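You operate a simulated robot arm through the tools that you are given. There is no shell and no other tool.

The job below is to be done with a simulated robot arm. You get a single attempt, and the scene is never put back.

## Task
From the white stand: earliest date into the blue cassette, latest into the green; set both before the meter. Set down upright: blue cassette, green cassette.
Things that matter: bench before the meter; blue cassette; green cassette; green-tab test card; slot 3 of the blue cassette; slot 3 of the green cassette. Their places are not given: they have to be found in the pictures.

The check looks at the end state, three seconds after you hand in, the way a careful person would. Anything else that was tipped, shoved, dropped, spilled or broken makes it a failure.

## Robot
A 7-joint arm with a two-finger parallel gripper, fixed in place. Base frame: the origin is on the floor under the middle of its stand, x ahead of it, y to its left, z up. Readings come in m, degrees, newtons and seconds.
With the tool pointing down near the work surface it reaches from about 0.3 to 0.7 m from the base axis. Its first joint turns from -66.0 to 66.0 degrees. Payload 1.57 kg.
Tool frame: the origin (TCP) lies between the finger pads and is the grasp point; the fingertips stand 0.03 m ahead of it; z points along the fingers, y is the line along which they close. The gripper opens to 0.11 m. The fingers are 0.024 m wide and 0.012 m thick; the gripper's body (0.048 by 0.112 m) begins 0.078 m behind the TCP.
Orientation is that of the tool frame in the base frame, as a unit quaternion [x, y, z, w]. With the fingers straight down and closing along the base's y, the tool's x points along the base's -x, its y along +y and its z along -z.

## Interface
- The arm moves only by the tool play_rows. Its argument "increments" is a list of rows, each a list of 3 entries, a list of its own where there are three numbers: the turn, a rotation vector about the tool's x, y, z in units of 90 degrees (1.0 is 90 degrees), then the shift along the tool's x, y, z in units of 250 mm (1.0 is 250 mm), then the finger opening in mm, from 0 to 110. In form: [[[wx, wy, wz], [x, y, z], jaw], ...]. A call has 1 to 20 rows; each row is the pose to reach, as a shift and turn from the pose commanded when the call began, along the tool's axes at that moment. A call with a number of a shift or a turn outside -1 to 1 is refused whole. A row lasts 0.2 s, in which the tool goes at most 0.05 m and 8.6 degrees; a call with a longer step from one row to the next is refused whole, and so is a gripper value outside its range. Where a pose cannot be reached the arm comes as near as it can. A force on the tool above 40 N (or 10 N above the force at the start of the call, whichever is more), or a blocked arm, ends the call early, and 0.2 s more pass. Each finger travels about 0.108 m/s and halts on what it meets, pressing with about 29 N; the grip force reading is that of the motor and also rises with nothing between the fingers. The clock runs only during rows and for 0.2 s after the last one: add rows that repeat a pose to give the fingers time. The reply holds the time, the measured pose of the TCP, the force on the tool along the base axes, the opening and the grip force, in the units named above and with some noise, with the torque about the TCP (base axes, N m) and any sound that the robot's microphone picked up.
- Cameras (640 x 400 px; columns grow to the right, rows downward): "scene" is fixed at [0.1575, -0.3911, 1.3975]; the picture's right is [0.82, -0.57, 0.00], its down [-0.36, -0.52, -0.77] and it looks along [0.44, 0.63, -0.64] (base axes); focal length 332 px, centre (320, 200). "wrist" rides on the gripper at [0.07, 0.016, -0.141] in the tool frame; the picture's right is [-0.23, 0.97, 0.00], its down [-0.85, -0.20, -0.48] and it looks along [-0.47, -0.11, 0.88] (tool axes); focal length 222 px, centre (320, 200).
- grab_frame(camera): a new picture of that camera. The clock stands still meanwhile.
- probe_pixels(camera, pixels): for up to 12 pixels [column, row] of the newest picture of that camera ("zoom" is the newest enlarged one), the place [x, y, z] in the base frame of the surface seen there, good to about 0.002 m. The clock stands still meanwhile.
- inspect(camera, box): a new picture of the part [left, top, right, bottom] of that camera's present view, enlarged. The clock stands still meanwhile.
- finish_job(): hands the job in; it is judged then, once.

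Unless the task says otherwise, let go and move clear before handing in.

The tools are called after "Emit:" as name(argument=value, ...) on one line, values as JSON. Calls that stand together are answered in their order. play_rows: Moves the arm, as the interface text tells. Its arguments: {"type":"object","properties":{"increments":{"type":"array"}},"required":["increments"]} The other tools are called the same way: grab_frame (camera) takes a picture; probe_pixels (camera, pixels) gives the place of the surface under pixels of a picture; inspect (camera, box) takes an enlarged picture of a part of a camera's view; finish_job () hands the job in.

At the start:

```text
clock: 0.0
eef_pos: [0.3573, 0.0273, 1.1318]
orientation: [0.0, 1.0, -0.001, 0.0]
wrist_force: [-0.1, -0.2, -0.3]
torque: [0.01, 0.03, 0.03]
width: 0.1101
grip_force: 0.1
```

scene: 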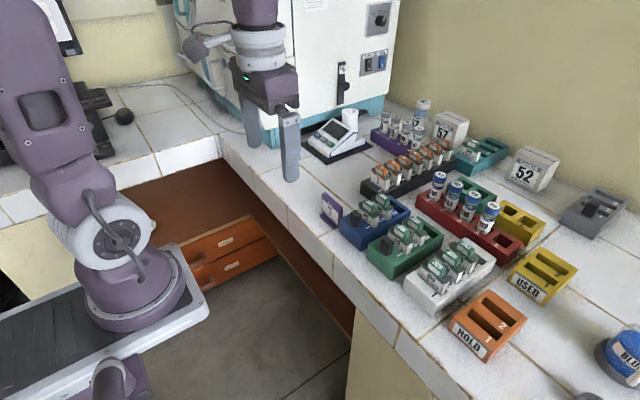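
wrist: 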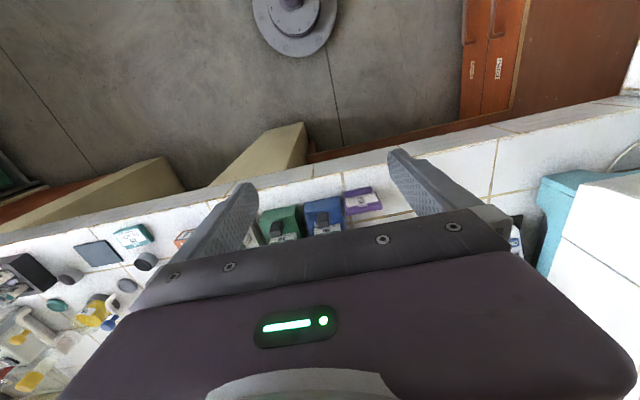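

The scene picture shows the blue cassette near (375,222), the green one near (405,243) and the white stand near (450,275), with a meter at (337,137). I'll look closer at these before moving.

Emit:
inspect(camera="scene", box=[390, 220, 510, 320])

Emit:
inspect(camera="scene", box=[300, 90, 460, 290])

Emit:
inspect(camera="scene", box=[330, 180, 450, 280])

```text
4.00 times, centred on (450, 270) of scene
```

zoom: 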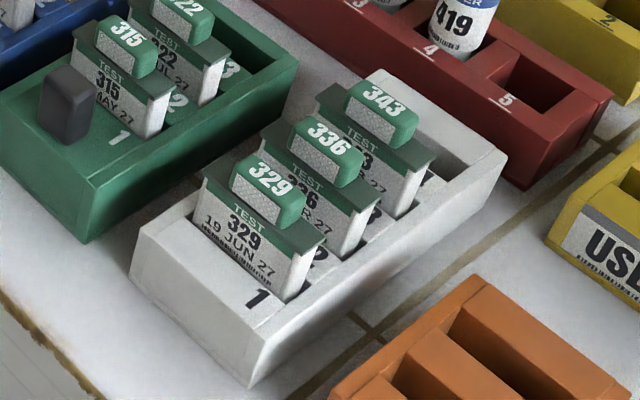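

```text
2.00 times, centred on (380, 190) of scene
```

zoom: 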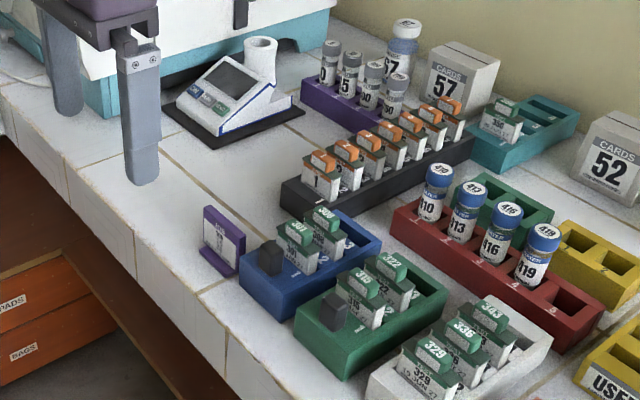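

```text
4.00 times, centred on (390, 230) of scene
```

zoom: 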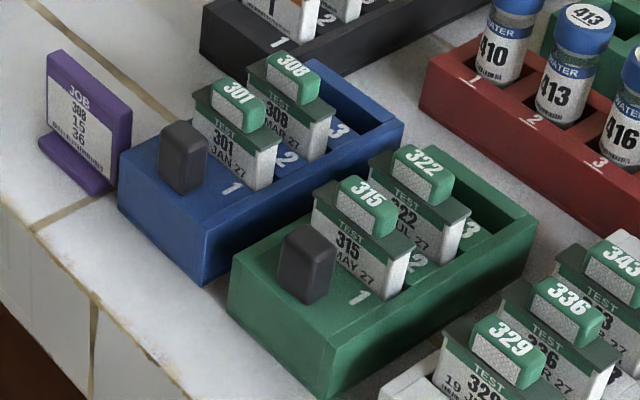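

The white stand holds 329 (19 JUN 27), 336 and 343, and slot 3 looks empty in both cassettes. I'll zoom further on the dates and the purple JOB card.

Emit:
inspect(camera="scene", box=[434, 236, 502, 300])

Emit:
inspect(camera="scene", box=[312, 185, 352, 235])

Emit:
inspect(camera="scene", box=[295, 95, 375, 175])

Emit:
grab_frame(camera="scene")

```text
6.25 times, centred on (468, 268) of scene
```

zoom: 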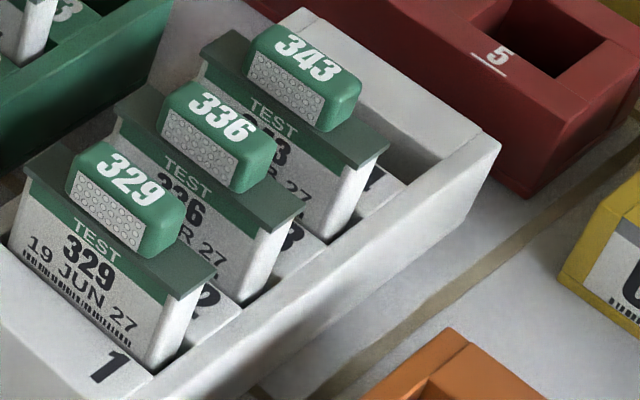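

```text
8.00 times, centred on (332, 210) of scene
```

zoom: 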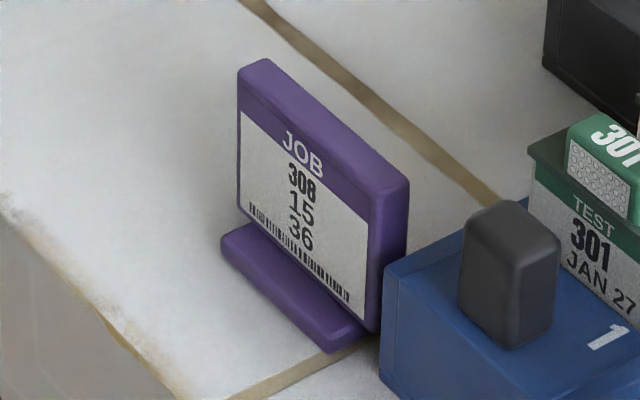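

```text
5.00 times, centred on (335, 135) of scene
```

zoom: 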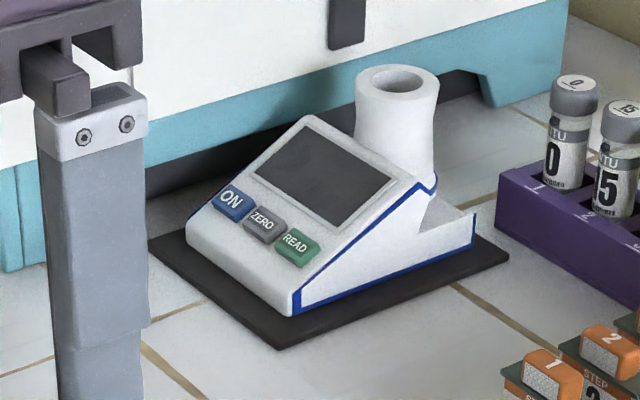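

```text
taken
```

scene: 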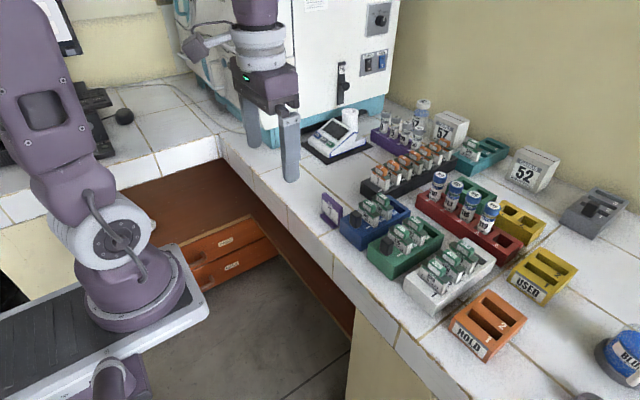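

The dates of 336 and 343 are still partly hidden (only "R 27" and "27" visible). I'll probe the geometry of stand, cassettes and bench, before moving the wrist camera in to read them.

Emit:
probe_pixels(camera="scene", pixels=[[404, 285], [437, 312], [495, 262], [461, 238], [450, 262], [461, 254], [474, 243], [437, 278], [351, 152], [326, 122], [308, 147], [300, 190]])

Emit:
inspect(camera="scene", box=[330, 180, 450, 280])

```text
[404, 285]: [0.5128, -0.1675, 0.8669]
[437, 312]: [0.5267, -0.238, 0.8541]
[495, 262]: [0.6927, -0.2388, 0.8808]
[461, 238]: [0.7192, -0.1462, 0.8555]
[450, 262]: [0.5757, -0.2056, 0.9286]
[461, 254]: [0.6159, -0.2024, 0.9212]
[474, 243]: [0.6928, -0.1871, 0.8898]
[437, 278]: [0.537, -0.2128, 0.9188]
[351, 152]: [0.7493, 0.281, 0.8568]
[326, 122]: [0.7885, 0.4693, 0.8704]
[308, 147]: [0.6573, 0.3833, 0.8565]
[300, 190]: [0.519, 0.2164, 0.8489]
```

```text
4.00 times, centred on (390, 230) of scene
```

zoom: 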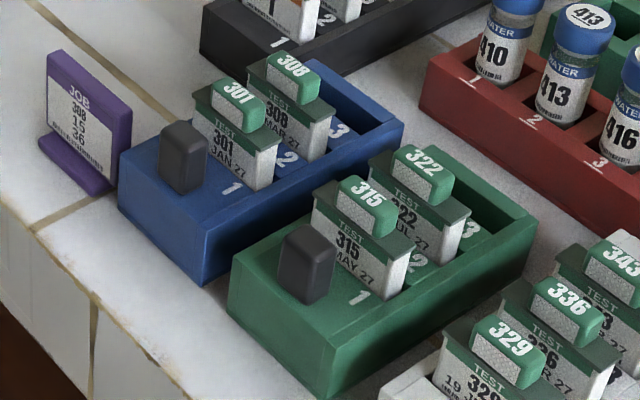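

The bench top is at about z 0.85. Now probing the cassettes in the enlarged picture: knobs, card tabs, walls and slot 3.

Emit:
probe_pixels(camera="zoom", pixels=[[185, 130], [310, 238], [238, 97], [290, 72], [368, 205], [418, 170], [345, 105], [475, 205], [125, 155], [205, 280], [400, 125], [312, 65]])

Emit:
probe_pixels(camera="zoom", pixels=[[235, 268], [330, 365], [535, 215], [425, 150], [365, 130], [490, 220], [230, 205], [355, 320], [345, 132], [470, 232], [170, 175], [300, 285]])

```text
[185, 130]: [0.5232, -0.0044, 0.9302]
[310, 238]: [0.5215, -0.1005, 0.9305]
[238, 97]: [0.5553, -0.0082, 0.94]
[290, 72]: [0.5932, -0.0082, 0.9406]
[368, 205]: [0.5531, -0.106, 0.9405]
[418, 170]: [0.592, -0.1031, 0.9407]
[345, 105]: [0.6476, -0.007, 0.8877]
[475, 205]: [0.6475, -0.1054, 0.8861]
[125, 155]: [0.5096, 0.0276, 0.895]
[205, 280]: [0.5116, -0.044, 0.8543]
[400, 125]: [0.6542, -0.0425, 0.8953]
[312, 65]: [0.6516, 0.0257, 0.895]
```

```text
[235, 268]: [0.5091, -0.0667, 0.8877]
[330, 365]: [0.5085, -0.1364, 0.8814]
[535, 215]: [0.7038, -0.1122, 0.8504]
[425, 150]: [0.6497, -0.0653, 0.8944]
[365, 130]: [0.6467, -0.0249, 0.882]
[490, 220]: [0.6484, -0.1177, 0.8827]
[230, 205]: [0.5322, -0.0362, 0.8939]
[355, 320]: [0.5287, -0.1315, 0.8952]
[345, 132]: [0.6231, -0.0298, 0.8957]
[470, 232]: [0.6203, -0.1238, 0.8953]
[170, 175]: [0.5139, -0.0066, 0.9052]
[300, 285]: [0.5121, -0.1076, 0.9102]
```

Both cassettes have slot 3 free at about x 0.634, with tops at z 0.895 and tab tops at z 0.94. I'll move the wrist camera over in front of the white stand, tilted forward about 25°, to read the dates.

Emit:
play_rows(increments=[[[0, -0.04, 0], [-0.049, -0.13, 0.031], 110], [[0, -0.08, 0], [-0.098, -0.26, 0.063], 110], [[0, -0.12, 0], [-0.147, -0.39, 0.094], 110], [[0, -0.16, 0], [-0.196, -0.52, 0.126], 110], [[0, -0.2, 0], [-0.245, -0.65, 0.157], 110], [[0, -0.24, 0], [-0.294, -0.78, 0.189], 110], [[0, -0.278, 0], [-0.344, -0.908, 0.22], 110], [[0, -0.278, 0], [-0.344, -0.908, 0.22], 110]])

Emit:
grab_frame(camera="wrist")

Emit:
grab_frame(camera="scene")

```text
clock: 1.8
eef_pos: [0.4433, -0.2018, 1.0761]
orientation: [0.0, 0.976, -0.001, 0.217]
wrist_force: [0.2, -0.4, 0.1]
torque: [-0.01, 0.03, -0.03]
width: 0.1098
grip_force: 0.2
```

```text
taken
```

wrist: 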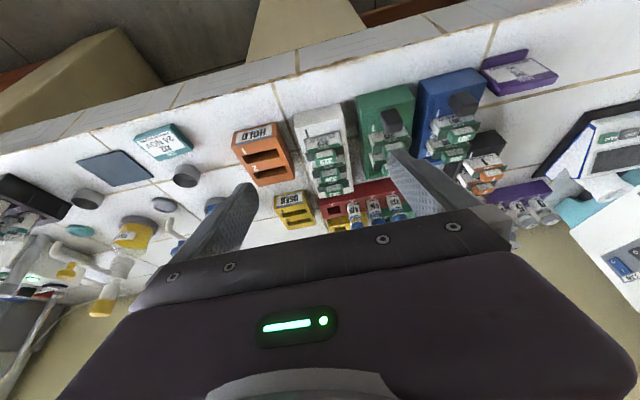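

```text
taken
```

scene: 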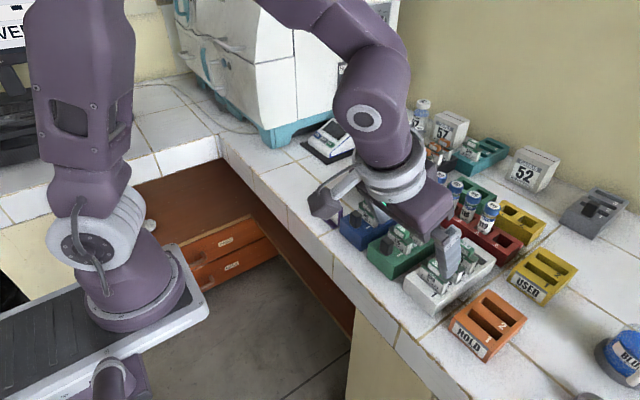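

The wrist view shows the white stand at about (325,150) with its three cards facing the camera. I'll enlarge it to read the dates.

Emit:
inspect(camera="wrist", box=[290, 110, 370, 200])

Emit:
inspect(camera="wrist", box=[310, 130, 350, 195])

Emit:
inspect(camera="wrist", box=[70, 110, 210, 200])

Emit:
inspect(camera="wrist", box=[350, 60, 510, 180])

```text
4.44 times, centred on (330, 155) of wrist
```

zoom: 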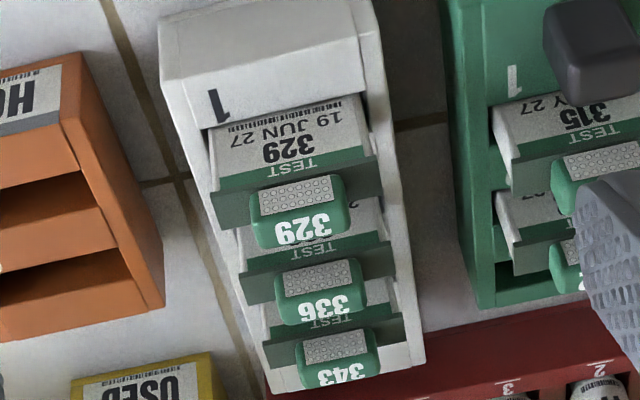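

```text
6.15 times, centred on (330, 162) of wrist
```

zoom: 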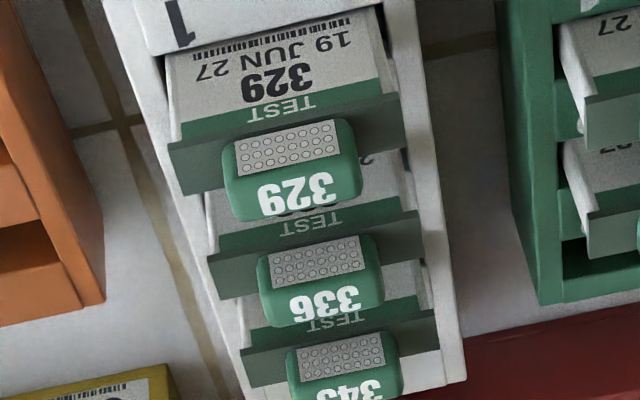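

```text
4.44 times, centred on (140, 155) of wrist
```

zoom: 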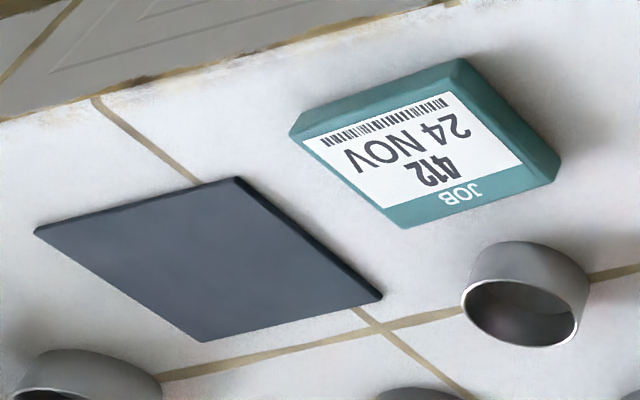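

```text
3.33 times, centred on (430, 120) of wrist
```

zoom: 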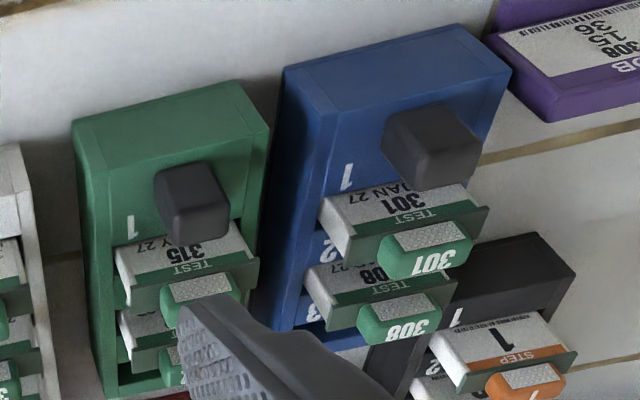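

329 reads 19 JUN 27, but the dates of 336 and 343 sit behind the card in front at this angle. I'll go to a steeper view (about 60° elevation) to see them over the tabs.

Emit:
play_rows(increments=[[[0, 0.055, 0], [-0.078, 0, 0.085], 110], [[0, 0.11, 0], [-0.156, 0, 0.17], 110], [[0, 0.1667, 0], [-0.234, 0, 0.255], 110], [[0, 0.1667, 0], [-0.234, 0, 0.255], 110]])

Emit:
grab_frame(camera="wrist")

```text
clock: 2.8
eef_pos: [0.5232, -0.2005, 1.0432]
orientation: [0.0, 0.996, 0.001, 0.087]
wrist_force: [0.1, 0.2, -0.5]
torque: [0.03, -0.02, -0.02]
width: 0.1099
grip_force: 0.0
```

```text
taken
```

wrist: 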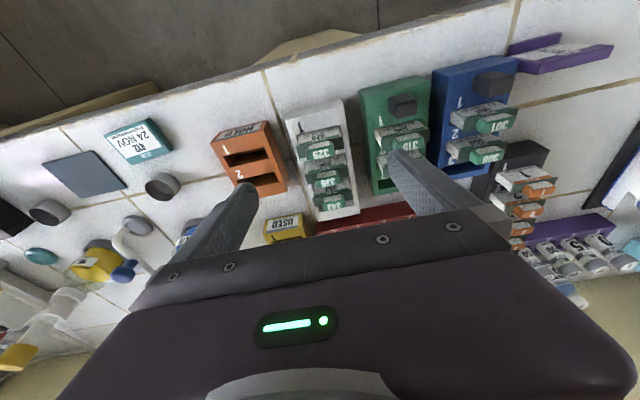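

Emit:
inspect(camera="wrist", box=[280, 95, 370, 225])

Emit:
inspect(camera="wrist", box=[295, 145, 350, 205])

Emit:
inspect(camera="wrist", box=[350, 50, 520, 190])

```text
3.08 times, centred on (325, 160) of wrist
```

zoom: 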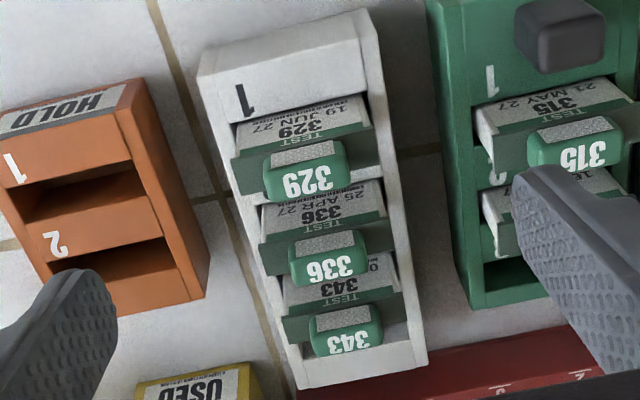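

```text
6.67 times, centred on (322, 175) of wrist
```

zoom: 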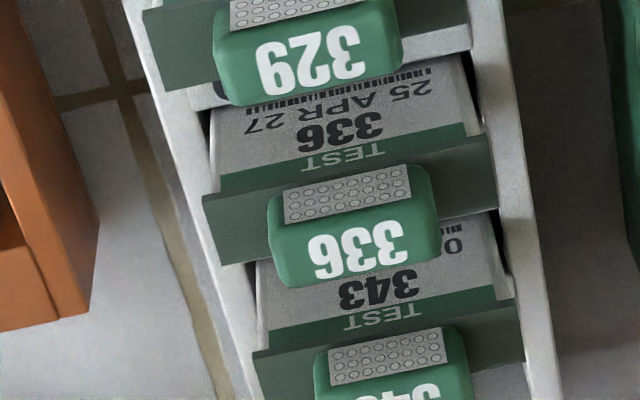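

```text
2.86 times, centred on (435, 120) of wrist
```

zoom: 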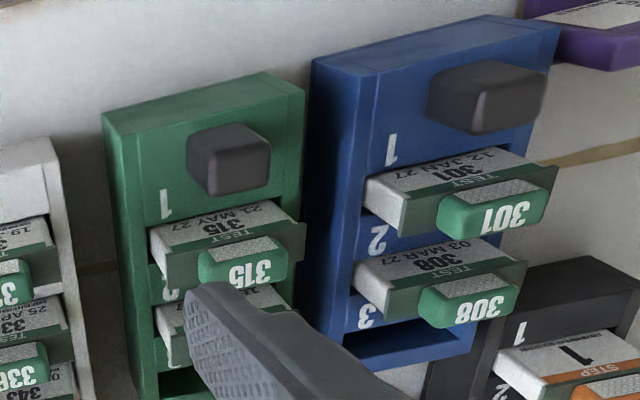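

336 reads 25 APR 27, while 343 only shows a leading "0" with its month hidden behind the 336 tab. I'll move the camera forward 5 cm to see past it.

Emit:
play_rows(increments=[[[0, 0, 0], [-0.105, 0, -0.022], 110], [[0, 0, 0], [-0.211, 0, -0.044], 110], [[0, 0, 0], [-0.211, 0, -0.044], 110]])

Emit:
inspect(camera="wrist", box=[280, 80, 380, 200])

Emit:
inspect(camera="wrist", box=[295, 120, 355, 180])

```text
clock: 3.6
eef_pos: [0.5741, -0.2007, 1.0639]
orientation: [0.0, 0.996, 0.0, 0.087]
wrist_force: [-1.0, -0.6, 0.6]
torque: [0.01, -0.01, -0.02]
width: 0.11
grip_force: 0.1
```

```text
3.33 times, centred on (330, 140) of wrist
```

zoom: 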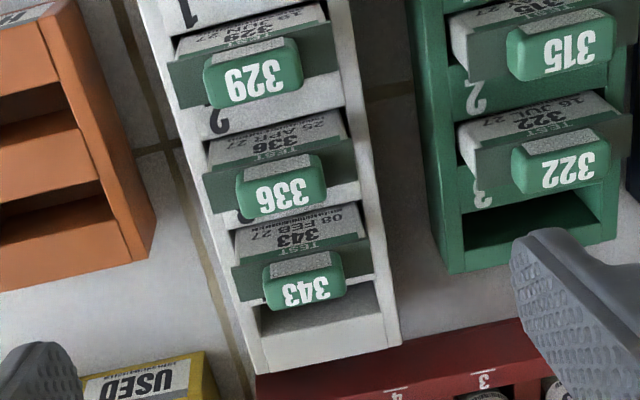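

```text
6.67 times, centred on (325, 150) of wrist
```

zoom: 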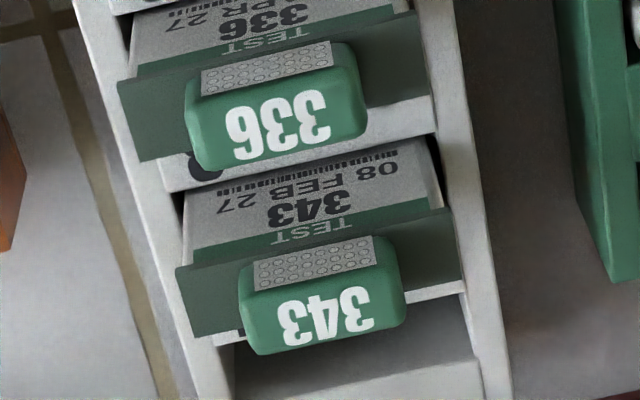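

343 reads 08 FEB 27, so the earliest is 343 (goes to blue slot 3) and the latest is 329 (19 JUN 27, goes to green slot 3). Next I'll measure the exact position and yaw of the cards and tabs.

Emit:
probe_pixels(camera="zoom", pixels=[[246, 300], [398, 275], [258, 350], [400, 315], [325, 315], [320, 262], [180, 285], [460, 225], [195, 325], [462, 272], [190, 240], [435, 175]])

Emit:
inspect(camera="wrist", box=[300, 70, 360, 130])

```text
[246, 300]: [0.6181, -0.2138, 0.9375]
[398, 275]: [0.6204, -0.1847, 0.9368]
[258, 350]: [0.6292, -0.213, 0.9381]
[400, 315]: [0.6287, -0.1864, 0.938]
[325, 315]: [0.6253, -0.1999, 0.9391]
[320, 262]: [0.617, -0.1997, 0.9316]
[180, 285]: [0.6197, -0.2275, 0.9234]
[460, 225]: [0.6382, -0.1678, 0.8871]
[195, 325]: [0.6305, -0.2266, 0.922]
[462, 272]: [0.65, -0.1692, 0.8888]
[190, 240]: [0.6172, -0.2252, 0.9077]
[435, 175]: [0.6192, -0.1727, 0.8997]
```

```text
6.67 times, centred on (330, 100) of wrist
```

zoom: 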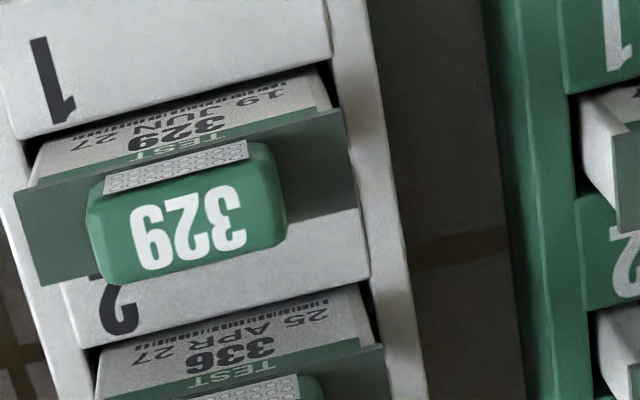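

Tab 343 spans about x 0.617–0.630 and y -0.2145 to -0.185, with its top at z 0.939. Now the same for 329 and the stand's edges.

Emit:
probe_pixels(camera="zoom", pixels=[[100, 195], [272, 150], [112, 275], [280, 240], [190, 230], [175, 165], [25, 215], [338, 130], [48, 280], [350, 205], [35, 165], [320, 85]])

Emit:
probe_pixels(camera="zoom", pixels=[[365, 150], [395, 290], [320, 15], [345, 20], [410, 200], [500, 200], [530, 200], [550, 330], [300, 230], [120, 310], [560, 20], [440, 100]])

Emit:
grab_frame(camera="wrist")

```text
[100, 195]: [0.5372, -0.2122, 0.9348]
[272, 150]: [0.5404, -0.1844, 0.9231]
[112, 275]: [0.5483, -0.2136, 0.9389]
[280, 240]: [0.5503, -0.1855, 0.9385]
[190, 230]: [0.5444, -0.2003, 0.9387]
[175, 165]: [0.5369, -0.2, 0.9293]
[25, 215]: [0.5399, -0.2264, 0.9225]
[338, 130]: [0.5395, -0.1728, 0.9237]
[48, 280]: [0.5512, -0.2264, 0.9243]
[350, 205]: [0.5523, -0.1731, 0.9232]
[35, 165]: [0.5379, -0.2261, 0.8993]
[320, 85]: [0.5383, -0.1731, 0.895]
```

```text
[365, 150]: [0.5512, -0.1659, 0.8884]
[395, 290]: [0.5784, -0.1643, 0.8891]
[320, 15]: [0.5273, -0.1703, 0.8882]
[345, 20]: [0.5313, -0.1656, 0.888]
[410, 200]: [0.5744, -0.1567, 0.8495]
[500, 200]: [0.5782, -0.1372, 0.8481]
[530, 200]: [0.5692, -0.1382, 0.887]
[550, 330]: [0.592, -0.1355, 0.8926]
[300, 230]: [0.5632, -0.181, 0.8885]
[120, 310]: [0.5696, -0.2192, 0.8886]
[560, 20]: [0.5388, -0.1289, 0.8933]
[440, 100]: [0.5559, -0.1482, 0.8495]
```

```text
taken
```

wrist: 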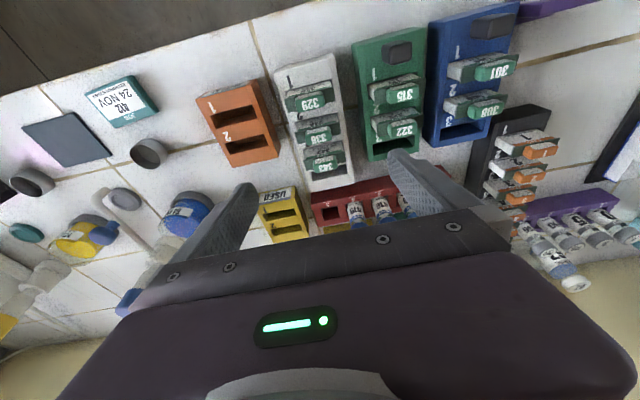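

The white stand spans y -0.24 to -0.162 with its top at z 0.888, and tab 329 is centred near (0.544, -0.1995). Next I'll put the camera above slot 3 of both cassettes to measure the openings.

Emit:
play_rows(increments=[[[0, 0.028, 0], [-0.049, 0.146, 0.043], 110], [[0, 0.056, 0], [-0.098, 0.292, 0.087], 110], [[0, 0.084, 0], [-0.148, 0.438, 0.13], 110], [[0, 0.111, 0], [-0.197, 0.584, 0.173], 110], [[0, 0.111, 0], [-0.197, 0.584, 0.173], 110]])

Emit:
grab_frame(camera="wrist")

Emit:
inspect(camera="wrist", box=[240, 80, 400, 200])

```text
clock: 4.8
eef_pos: [0.6286, -0.0538, 1.029]
orientation: [0.0, 1.0, 0.001, 0.0]
wrist_force: [-0.2, 0.0, 0.6]
torque: [-0.01, -0.04, 0.02]
width: 0.1099
grip_force: 0.1
```

```text
taken
```

wrist: 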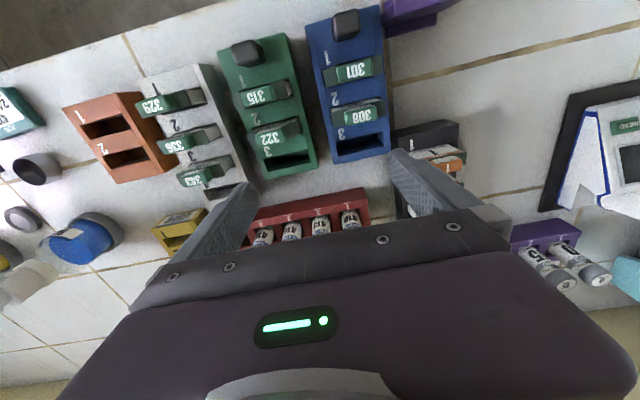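

```text
3.33 times, centred on (320, 140) of wrist
```

zoom: 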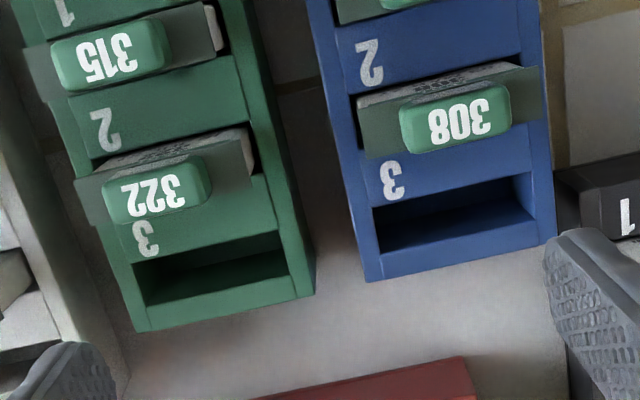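

Emit:
inspect(camera="wrist", box=[325, 90, 395, 170])

```text
5.00 times, centred on (360, 130) of wrist
```

zoom: 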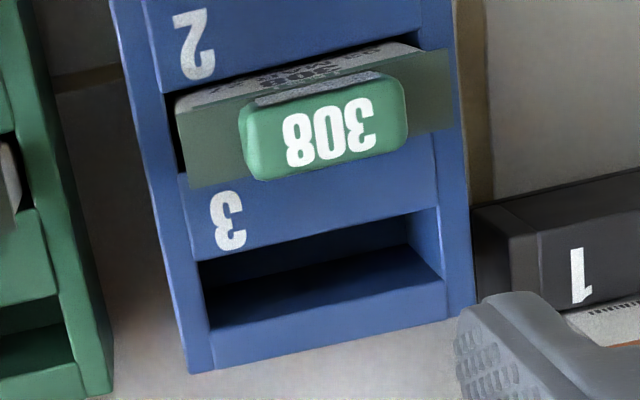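

Blue slot 3 runs from (197,262)–(440,207) to (208,330)–(447,283) in the zoom. I'll probe its edges, floor and the 308 tab.

Emit:
probe_pixels(camera="zoom", pixels=[[205, 258], [430, 204], [212, 334], [440, 288], [300, 290], [330, 260], [193, 300], [455, 250], [330, 240], [330, 310], [420, 250], [192, 368]])

Emit:
probe_pixels(camera="zoom", pixels=[[243, 115], [400, 82], [255, 175], [405, 145], [325, 135], [180, 135], [450, 75], [190, 183], [450, 125], [160, 350], [470, 310], [135, 60]])

Emit:
inspect(camera="wrist", box=[250, 100, 330, 180])

```text
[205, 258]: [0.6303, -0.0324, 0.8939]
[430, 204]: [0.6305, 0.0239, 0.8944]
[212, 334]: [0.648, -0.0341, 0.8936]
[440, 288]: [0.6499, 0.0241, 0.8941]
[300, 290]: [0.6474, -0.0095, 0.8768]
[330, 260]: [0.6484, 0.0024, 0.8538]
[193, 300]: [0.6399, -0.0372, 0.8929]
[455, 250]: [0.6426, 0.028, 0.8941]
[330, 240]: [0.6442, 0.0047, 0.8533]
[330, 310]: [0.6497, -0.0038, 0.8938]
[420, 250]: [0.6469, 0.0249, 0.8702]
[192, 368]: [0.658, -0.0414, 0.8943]
```

```text
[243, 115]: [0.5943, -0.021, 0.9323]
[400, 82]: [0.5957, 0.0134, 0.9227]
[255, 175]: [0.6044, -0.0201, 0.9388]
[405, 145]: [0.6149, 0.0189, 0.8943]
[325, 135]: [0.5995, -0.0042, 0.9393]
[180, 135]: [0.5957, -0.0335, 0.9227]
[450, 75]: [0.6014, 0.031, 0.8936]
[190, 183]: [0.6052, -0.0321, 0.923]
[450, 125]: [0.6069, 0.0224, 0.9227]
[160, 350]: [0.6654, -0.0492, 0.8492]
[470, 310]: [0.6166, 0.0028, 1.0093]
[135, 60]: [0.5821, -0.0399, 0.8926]
```

```text
5.00 times, centred on (290, 140) of wrist
```

zoom: 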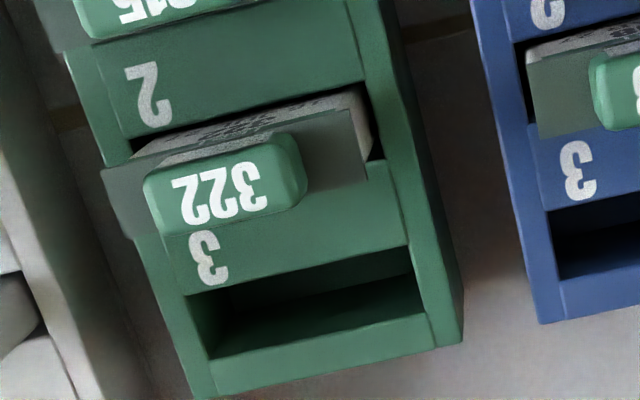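

Blue slot 3 is about x 0.631–0.6475, y -0.034 to 0.026, with its floor at z 0.8535. Now probing green slot 3 in the new zoom.

Emit:
probe_pixels(camera="zoom", pixels=[[195, 289], [405, 243], [212, 361], [420, 316], [310, 340], [300, 262], [186, 315], [425, 275], [300, 300], [340, 310], [450, 340], [200, 390]])

Emit:
probe_pixels(camera="zoom", pixels=[[148, 185], [298, 148], [160, 230], [300, 190], [225, 195], [105, 175], [355, 120], [130, 233], [362, 175], [75, 70], [365, 30], [140, 255]])

```text
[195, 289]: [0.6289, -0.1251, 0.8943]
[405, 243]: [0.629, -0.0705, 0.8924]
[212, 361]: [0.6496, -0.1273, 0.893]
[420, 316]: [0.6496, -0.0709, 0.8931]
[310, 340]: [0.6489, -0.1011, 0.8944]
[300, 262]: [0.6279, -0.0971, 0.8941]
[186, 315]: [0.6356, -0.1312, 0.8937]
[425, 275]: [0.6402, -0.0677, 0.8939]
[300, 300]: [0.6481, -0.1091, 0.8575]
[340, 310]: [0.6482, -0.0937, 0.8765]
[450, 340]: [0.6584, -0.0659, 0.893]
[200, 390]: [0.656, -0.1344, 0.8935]
```

```text
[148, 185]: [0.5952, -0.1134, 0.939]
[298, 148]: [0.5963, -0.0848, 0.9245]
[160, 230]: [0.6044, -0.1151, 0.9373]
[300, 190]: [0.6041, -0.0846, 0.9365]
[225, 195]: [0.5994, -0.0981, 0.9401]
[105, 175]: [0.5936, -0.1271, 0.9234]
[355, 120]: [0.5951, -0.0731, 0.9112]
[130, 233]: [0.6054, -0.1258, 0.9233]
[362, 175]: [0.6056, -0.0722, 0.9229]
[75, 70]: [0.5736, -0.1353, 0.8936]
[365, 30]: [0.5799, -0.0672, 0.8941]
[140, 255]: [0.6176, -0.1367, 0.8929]
```

Green slot 3 is centred near (0.639, -0.0995) and blue slot 3 near (0.639, -0.005). I'll move above tab 343 at (0.6237, -0.1997), stop with the fingertips about 2 cm above it and narrow the fingers to 56 mm.

Emit:
play_rows(increments=[[[0, 0, 0], [0.006, -0.145, 0], 96], [[0, 0, 0], [0.012, -0.29, 0], 82], [[0, 0, 0], [0.018, -0.435, 0], 68], [[0, 0, 0], [0.0224, -0.58, 0], 56], [[0, 0, 0], [0.0224, -0.58, 0.08], 56], [[0, 0, 0], [0.0224, -0.58, 0.157], 56], [[0, 0, 0], [0.0224, -0.58, 0.157], 56]])

Emit:
grab_frame(camera="wrist")

Emit:
grab_frame(camera="scene")

```text
clock: 6.4
eef_pos: [0.6242, -0.2012, 0.9915]
orientation: [0.0, 1.0, 0.001, 0.001]
wrist_force: [-0.7, -0.5, -1.1]
torque: [-0.02, 0.01, -0.03]
width: 0.056
grip_force: 0.0
```

```text
taken
```

wrist: 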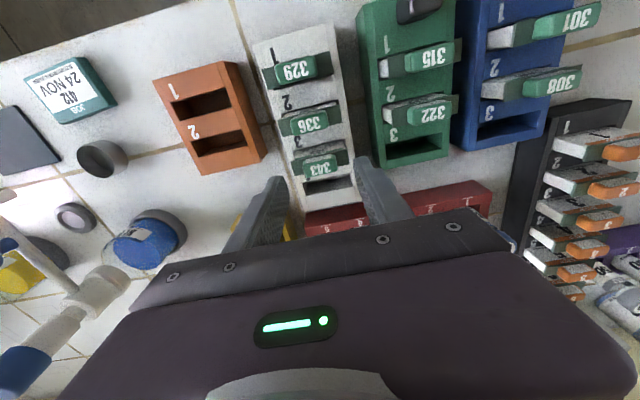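

```text
taken
```

scene: 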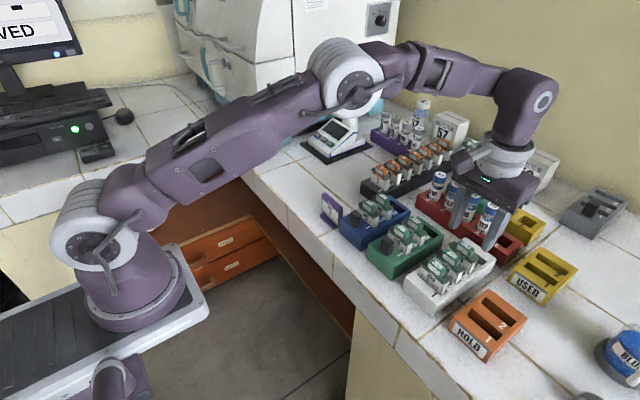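

The gripper is centred over 343 in both pictures (scene fingertips near (455,228) and (489,248), tab at (467,245)). I'll check the alignment up close before going down.

Emit:
inspect(camera="scene", box=[430, 190, 520, 280])

Emit:
inspect(camera="wrist", box=[220, 110, 420, 250])

```text
4.44 times, centred on (475, 235) of scene
```

zoom: 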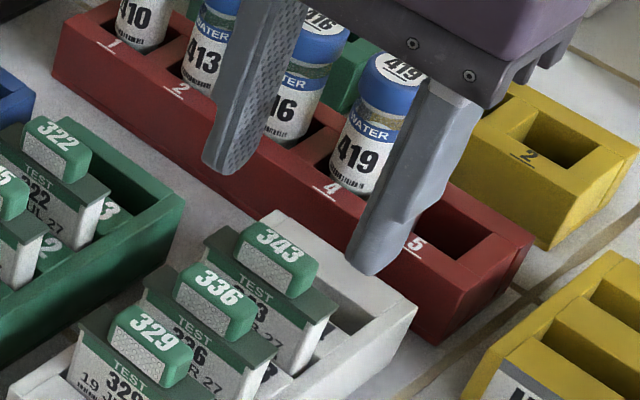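

```text
2.86 times, centred on (320, 180) of wrist
```

zoom: 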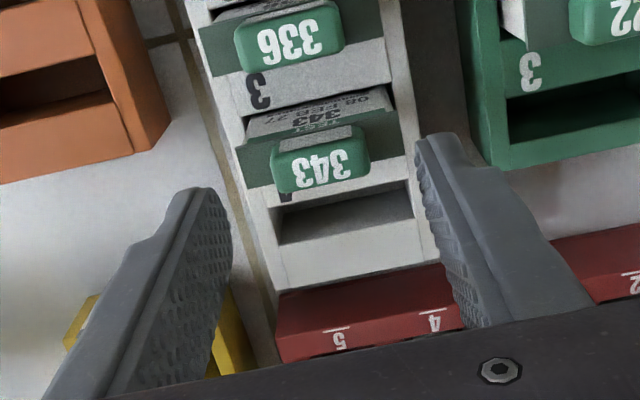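

Fingers straddle tab 343 cleanly. Descending 34 mm so the tips stop just above the header (z about 0.926), then closing.

Emit:
play_rows(increments=[[[0, 0, 0], [0, 0, 0.05], 56], [[0, 0, 0], [0, 0, 0.1], 56], [[0, 0, 0], [0, 0, 0.136], 56], [[0, 0, 0], [0, 0, 0.136], 56], [[0, 0, 0], [0, 0, 0.136], 40], [[0, 0, 0], [0, 0, 0.136], 20], [[0, 0, 0], [0, 0, 0.136], 20], [[0, 0, 0], [0, 0, 0.136], 20]])

Emit:
inspect(camera="scene", box=[430, 190, 520, 280])

```text
clock: 8.2
eef_pos: [0.6241, -0.1992, 0.957]
orientation: [0.0, 1.0, 0.0, 0.001]
wrist_force: [0.8, 0.1, -0.2]
torque: [-0.01, 0.01, 0.02]
width: 0.0308
grip_force: 29.0
```

```text
4.44 times, centred on (475, 235) of scene
```

zoom: 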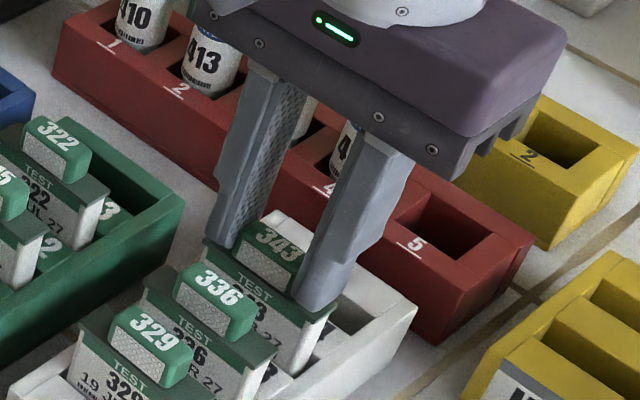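

The fingers hold the tab (width 30.8 mm, 29 N) with no side force. Lifting straight up 12 cm.

Emit:
play_rows(increments=[[[0, 0, 0], [0, 0, -0.04], 20], [[0, 0, 0], [0, 0, -0.1], 20], [[0, 0, 0], [0, 0, -0.18], 20], [[0, 0, 0], [0, 0, -0.27], 20], [[0, 0, 0], [0, 0, -0.36], 20], [[0, 0, 0], [0, 0, -0.44], 20], [[0, 0, 0], [0, 0, -0.48], 20], [[0, 0, 0], [0, 0, -0.48], 20]])

Emit:
grab_frame(camera="scene")

Emit:
inspect(camera="scene", box=[420, 150, 540, 290])

Emit:
grab_frame(camera="wrist")

```text
clock: 10.0
eef_pos: [0.6229, -0.1994, 1.0777]
orientation: [0.0, 1.0, 0.0, 0.001]
wrist_force: [-0.3, 0.6, -0.7]
torque: [-0.02, -0.02, 0.01]
width: 0.0306
grip_force: 29.2
```

```text
taken
```

scene: 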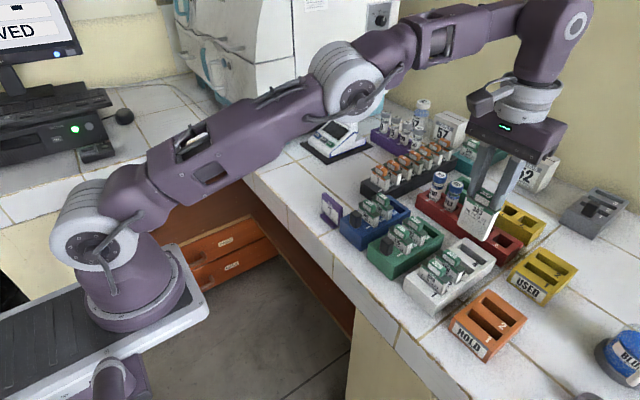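

```text
2.86 times, centred on (480, 220) of scene
```

zoom: 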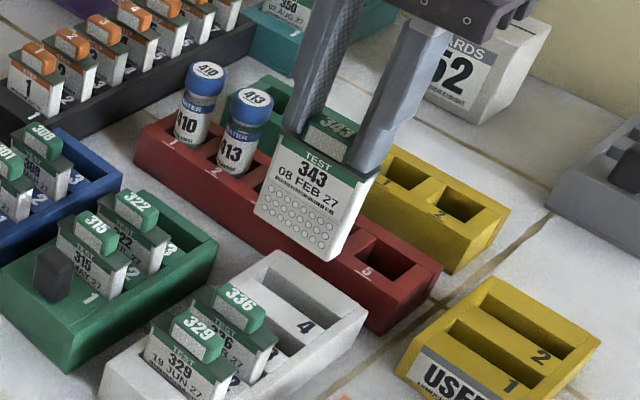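

```text
taken
```

wrist: 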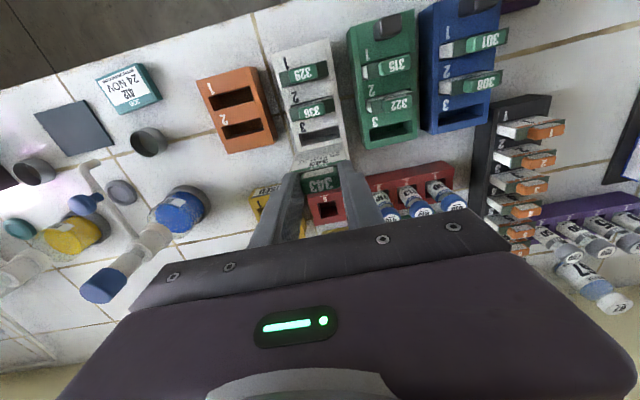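

Card 343 (08 FEB 27) hangs upright in the fingers. I'll probe its corners to get its exact pose relative to the tool.

Emit:
probe_pixels(camera="zoom", pixels=[[258, 208], [322, 258], [285, 150], [355, 188], [300, 240], [325, 172], [340, 250], [370, 180], [330, 125], [275, 180], [338, 222], [345, 230]])

Emit:
inspect(camera="wrist", box=[270, 130, 370, 220])

```text
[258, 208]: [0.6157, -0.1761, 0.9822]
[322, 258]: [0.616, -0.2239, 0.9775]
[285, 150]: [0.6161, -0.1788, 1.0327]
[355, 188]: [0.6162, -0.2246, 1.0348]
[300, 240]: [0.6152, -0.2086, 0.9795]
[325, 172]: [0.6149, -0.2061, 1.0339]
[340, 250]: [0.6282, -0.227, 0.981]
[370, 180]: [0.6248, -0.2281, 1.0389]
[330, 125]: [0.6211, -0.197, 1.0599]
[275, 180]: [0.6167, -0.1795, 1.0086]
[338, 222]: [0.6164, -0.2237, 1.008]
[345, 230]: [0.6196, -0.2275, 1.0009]
```

```text
4.44 times, centred on (320, 175) of wrist
```

zoom: 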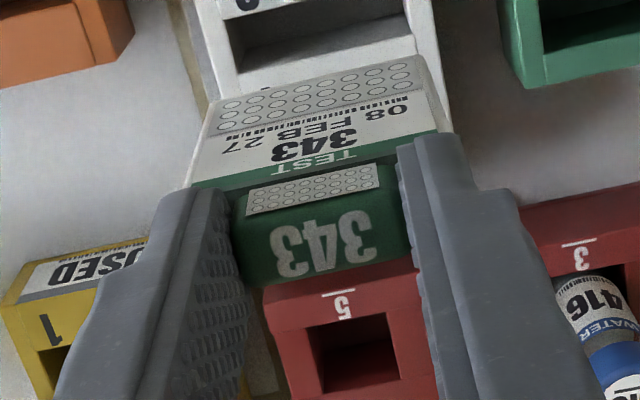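

The card hangs vertically: front face at x 0.616, bottom at z about 0.976, about 1.5 mm toward -x of the TCP. I'll cross-check the blue slot 3 edges from the scene camera.

Emit:
inspect(camera="scene", box=[365, 190, 445, 250])

```text
6.67 times, centred on (405, 220) of scene
```

zoom: 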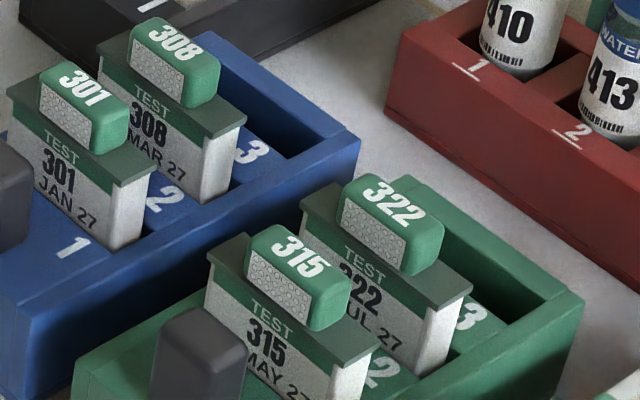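

Emit:
probe_pixels(camera="zoom", pixels=[[262, 138], [275, 155], [285, 160], [270, 100], [300, 120], [322, 133], [330, 128], [345, 137], [250, 80], [310, 140], [355, 145], [290, 155]])

Emit:
probe_pixels(camera="zoom", pixels=[[490, 310], [500, 325], [510, 325], [480, 235], [530, 275], [545, 290], [555, 287], [570, 298], [460, 215], [525, 300], [580, 300], [505, 315]])

```text
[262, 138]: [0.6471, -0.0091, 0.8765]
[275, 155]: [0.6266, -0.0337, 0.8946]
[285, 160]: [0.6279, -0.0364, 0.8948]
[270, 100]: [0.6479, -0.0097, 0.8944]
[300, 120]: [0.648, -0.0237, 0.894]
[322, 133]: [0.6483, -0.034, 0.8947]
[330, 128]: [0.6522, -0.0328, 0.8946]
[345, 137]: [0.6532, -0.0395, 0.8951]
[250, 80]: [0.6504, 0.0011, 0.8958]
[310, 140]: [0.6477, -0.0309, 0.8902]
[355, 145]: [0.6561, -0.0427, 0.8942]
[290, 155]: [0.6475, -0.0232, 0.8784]
```

```text
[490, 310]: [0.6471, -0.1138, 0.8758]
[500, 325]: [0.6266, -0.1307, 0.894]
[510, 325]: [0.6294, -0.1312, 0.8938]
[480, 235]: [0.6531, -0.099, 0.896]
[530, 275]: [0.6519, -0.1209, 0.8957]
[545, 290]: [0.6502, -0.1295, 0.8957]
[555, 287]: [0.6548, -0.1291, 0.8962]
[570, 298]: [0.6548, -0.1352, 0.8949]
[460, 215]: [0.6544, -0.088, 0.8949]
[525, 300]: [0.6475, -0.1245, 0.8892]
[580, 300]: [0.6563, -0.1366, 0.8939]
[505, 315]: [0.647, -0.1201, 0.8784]
```

The slot centre is confirmed at x 0.639, y -0.005. I'll carry the card over blue slot 3 at the current height, adjusting for its 1.2 mm offset in the grip.

Emit:
play_rows(increments=[[[0, 0, 0], [-0.013, 0.1, 0], 20], [[0, 0, 0], [-0.027, 0.25, 0], 20], [[0, 0, 0], [-0.04, 0.4, 0], 20], [[0, 0, 0], [-0.053, 0.55, 0], 20], [[0, 0, 0], [-0.06, 0.69, 0], 20], [[0, 0, 0], [-0.067, 0.779, 0], 20], [[0, 0, 0], [-0.067, 0.779, 0], 20], [[0, 0, 0], [-0.067, 0.779, 0.1], 20], [[0, 0, 0], [-0.067, 0.779, 0.18], 20], [[0, 0, 0], [-0.067, 0.779, 0.18], 20]])

Emit:
grab_frame(camera="scene")

Emit:
inspect(camera="scene", box=[350, 150, 450, 250])

Emit:
inspect(camera="wrist", box=[260, 110, 380, 220])

```text
clock: 12.2
eef_pos: [0.6394, -0.0025, 1.0313]
orientation: [0.0, 1.0, 0.0, 0.0]
wrist_force: [0.8, -0.4, -0.6]
torque: [0.0, -0.01, -0.01]
width: 0.0307
grip_force: 29.1
```

```text
taken
```

scene: 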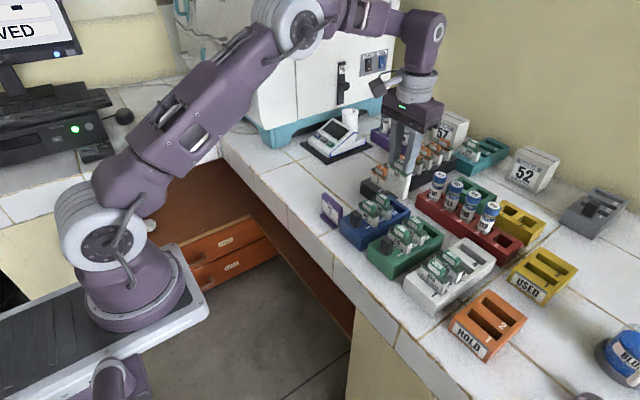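

```text
4.00 times, centred on (400, 200) of scene
```

zoom: 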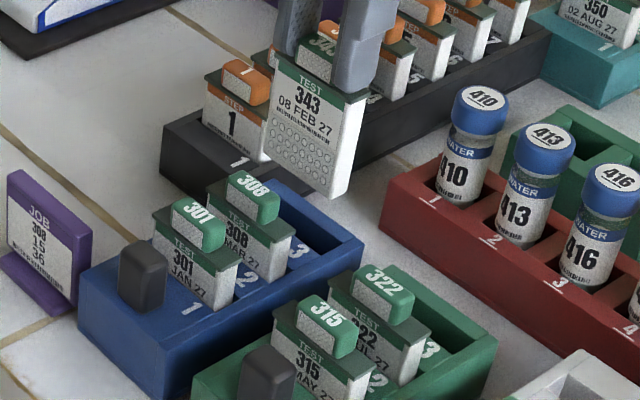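

```text
3.64 times, centred on (320, 165) of wrist
```

zoom: 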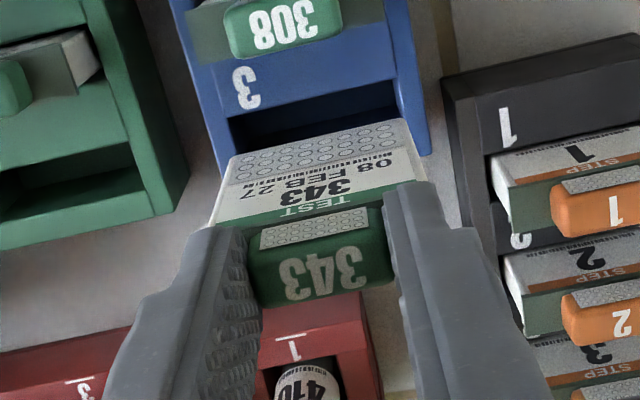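

The card hangs over blue slot 3 in the wrist view (bottom edge from (228,160) to (408,120)). I'll probe the card edges against the slot edges before lowering.

Emit:
probe_pixels(camera="zoom", pixels=[[236, 162], [404, 124], [218, 215], [418, 170], [320, 143], [300, 200], [225, 117], [393, 80], [215, 105], [412, 85], [423, 140], [400, 100]])

Emit:
inspect(camera="scene", box=[380, 160, 430, 220])

```text
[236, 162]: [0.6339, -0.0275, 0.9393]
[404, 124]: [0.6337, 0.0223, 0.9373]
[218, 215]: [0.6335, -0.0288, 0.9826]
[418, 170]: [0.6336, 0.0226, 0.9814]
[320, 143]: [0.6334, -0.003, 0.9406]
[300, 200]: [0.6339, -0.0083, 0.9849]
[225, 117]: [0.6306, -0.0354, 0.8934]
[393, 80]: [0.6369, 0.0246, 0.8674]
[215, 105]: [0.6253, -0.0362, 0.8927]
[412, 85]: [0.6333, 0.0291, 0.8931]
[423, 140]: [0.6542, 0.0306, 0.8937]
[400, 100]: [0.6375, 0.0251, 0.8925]
```

```text
6.67 times, centred on (405, 190) of scene
```

zoom: 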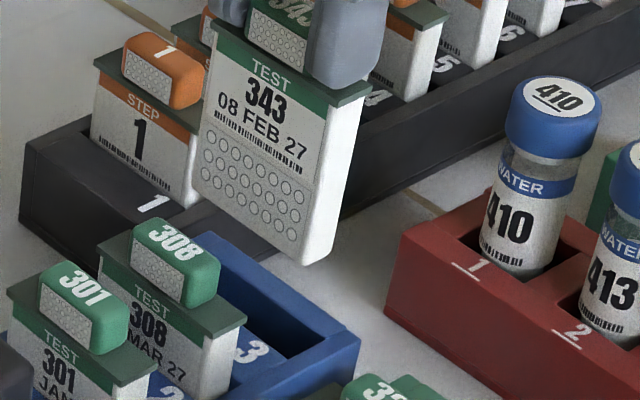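

Card front face is at x 0.6337 against the slot's 0.631, and the card centre y is about 2 mm too far +y. Checking thickness on the card's side face in the scene zoom.

Emit:
probe_pixels(camera="zoom", pixels=[[308, 258], [328, 244], [325, 180], [355, 130], [350, 125], [300, 255], [200, 185], [215, 75], [335, 235], [345, 180], [285, 340], [318, 353]])

```text
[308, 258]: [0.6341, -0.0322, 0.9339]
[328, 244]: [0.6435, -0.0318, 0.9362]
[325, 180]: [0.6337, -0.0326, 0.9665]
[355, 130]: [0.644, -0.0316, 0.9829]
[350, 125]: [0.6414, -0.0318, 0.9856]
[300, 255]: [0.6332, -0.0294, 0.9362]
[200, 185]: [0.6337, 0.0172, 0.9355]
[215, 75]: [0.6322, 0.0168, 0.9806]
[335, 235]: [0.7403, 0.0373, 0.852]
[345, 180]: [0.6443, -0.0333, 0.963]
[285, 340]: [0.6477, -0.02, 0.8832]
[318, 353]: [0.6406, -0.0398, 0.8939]
```

The card spans y -0.032 to about 0.0235 and x 0.634–0.646, inside the slot limits. A 0.8 mm nudge to -y, then I'll lower slowly into slot 3, stopping just short of the seat.

Emit:
play_rows(increments=[[[0, 0, 0], [0, -0.0032, 0.03], 20], [[0, 0, 0], [0, -0.0032, 0.07], 20], [[0, 0, 0], [0, -0.0032, 0.11], 20], [[0, 0, 0], [0, -0.0032, 0.14], 20], [[0, 0, 0], [0, -0.0032, 0.17], 20], [[0, 0, 0], [0, -0.0032, 0.2], 20], [[0, 0, 0], [0, -0.0032, 0.23], 20], [[0, 0, 0], [0, -0.0032, 0.26], 20], [[0, 0, 0], [0, -0.0032, 0.28], 20], [[0, 0, 0], [0, -0.0032, 0.288], 20], [[0, 0, 0], [0, -0.0032, 0.288], 20]])

Emit:
inspect(camera="scene", box=[350, 160, 440, 250])

Emit:
inspect(camera="wrist", box=[260, 110, 380, 220])

```text
clock: 14.6
eef_pos: [0.6395, -0.0058, 0.9609]
orientation: [0.0, 1.0, 0.0, 0.0]
wrist_force: [-0.6, 0.1, 0.4]
torque: [0.0, 0.01, 0.01]
width: 0.0307
grip_force: 29.0
```

```text
4.44 times, centred on (395, 205) of scene
```

zoom: 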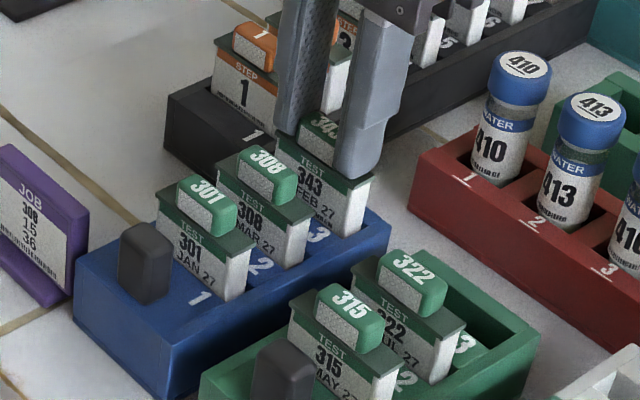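

```text
3.64 times, centred on (320, 165) of wrist
```

zoom: 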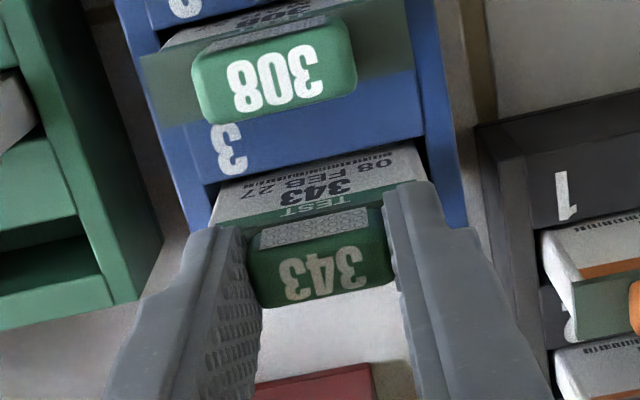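

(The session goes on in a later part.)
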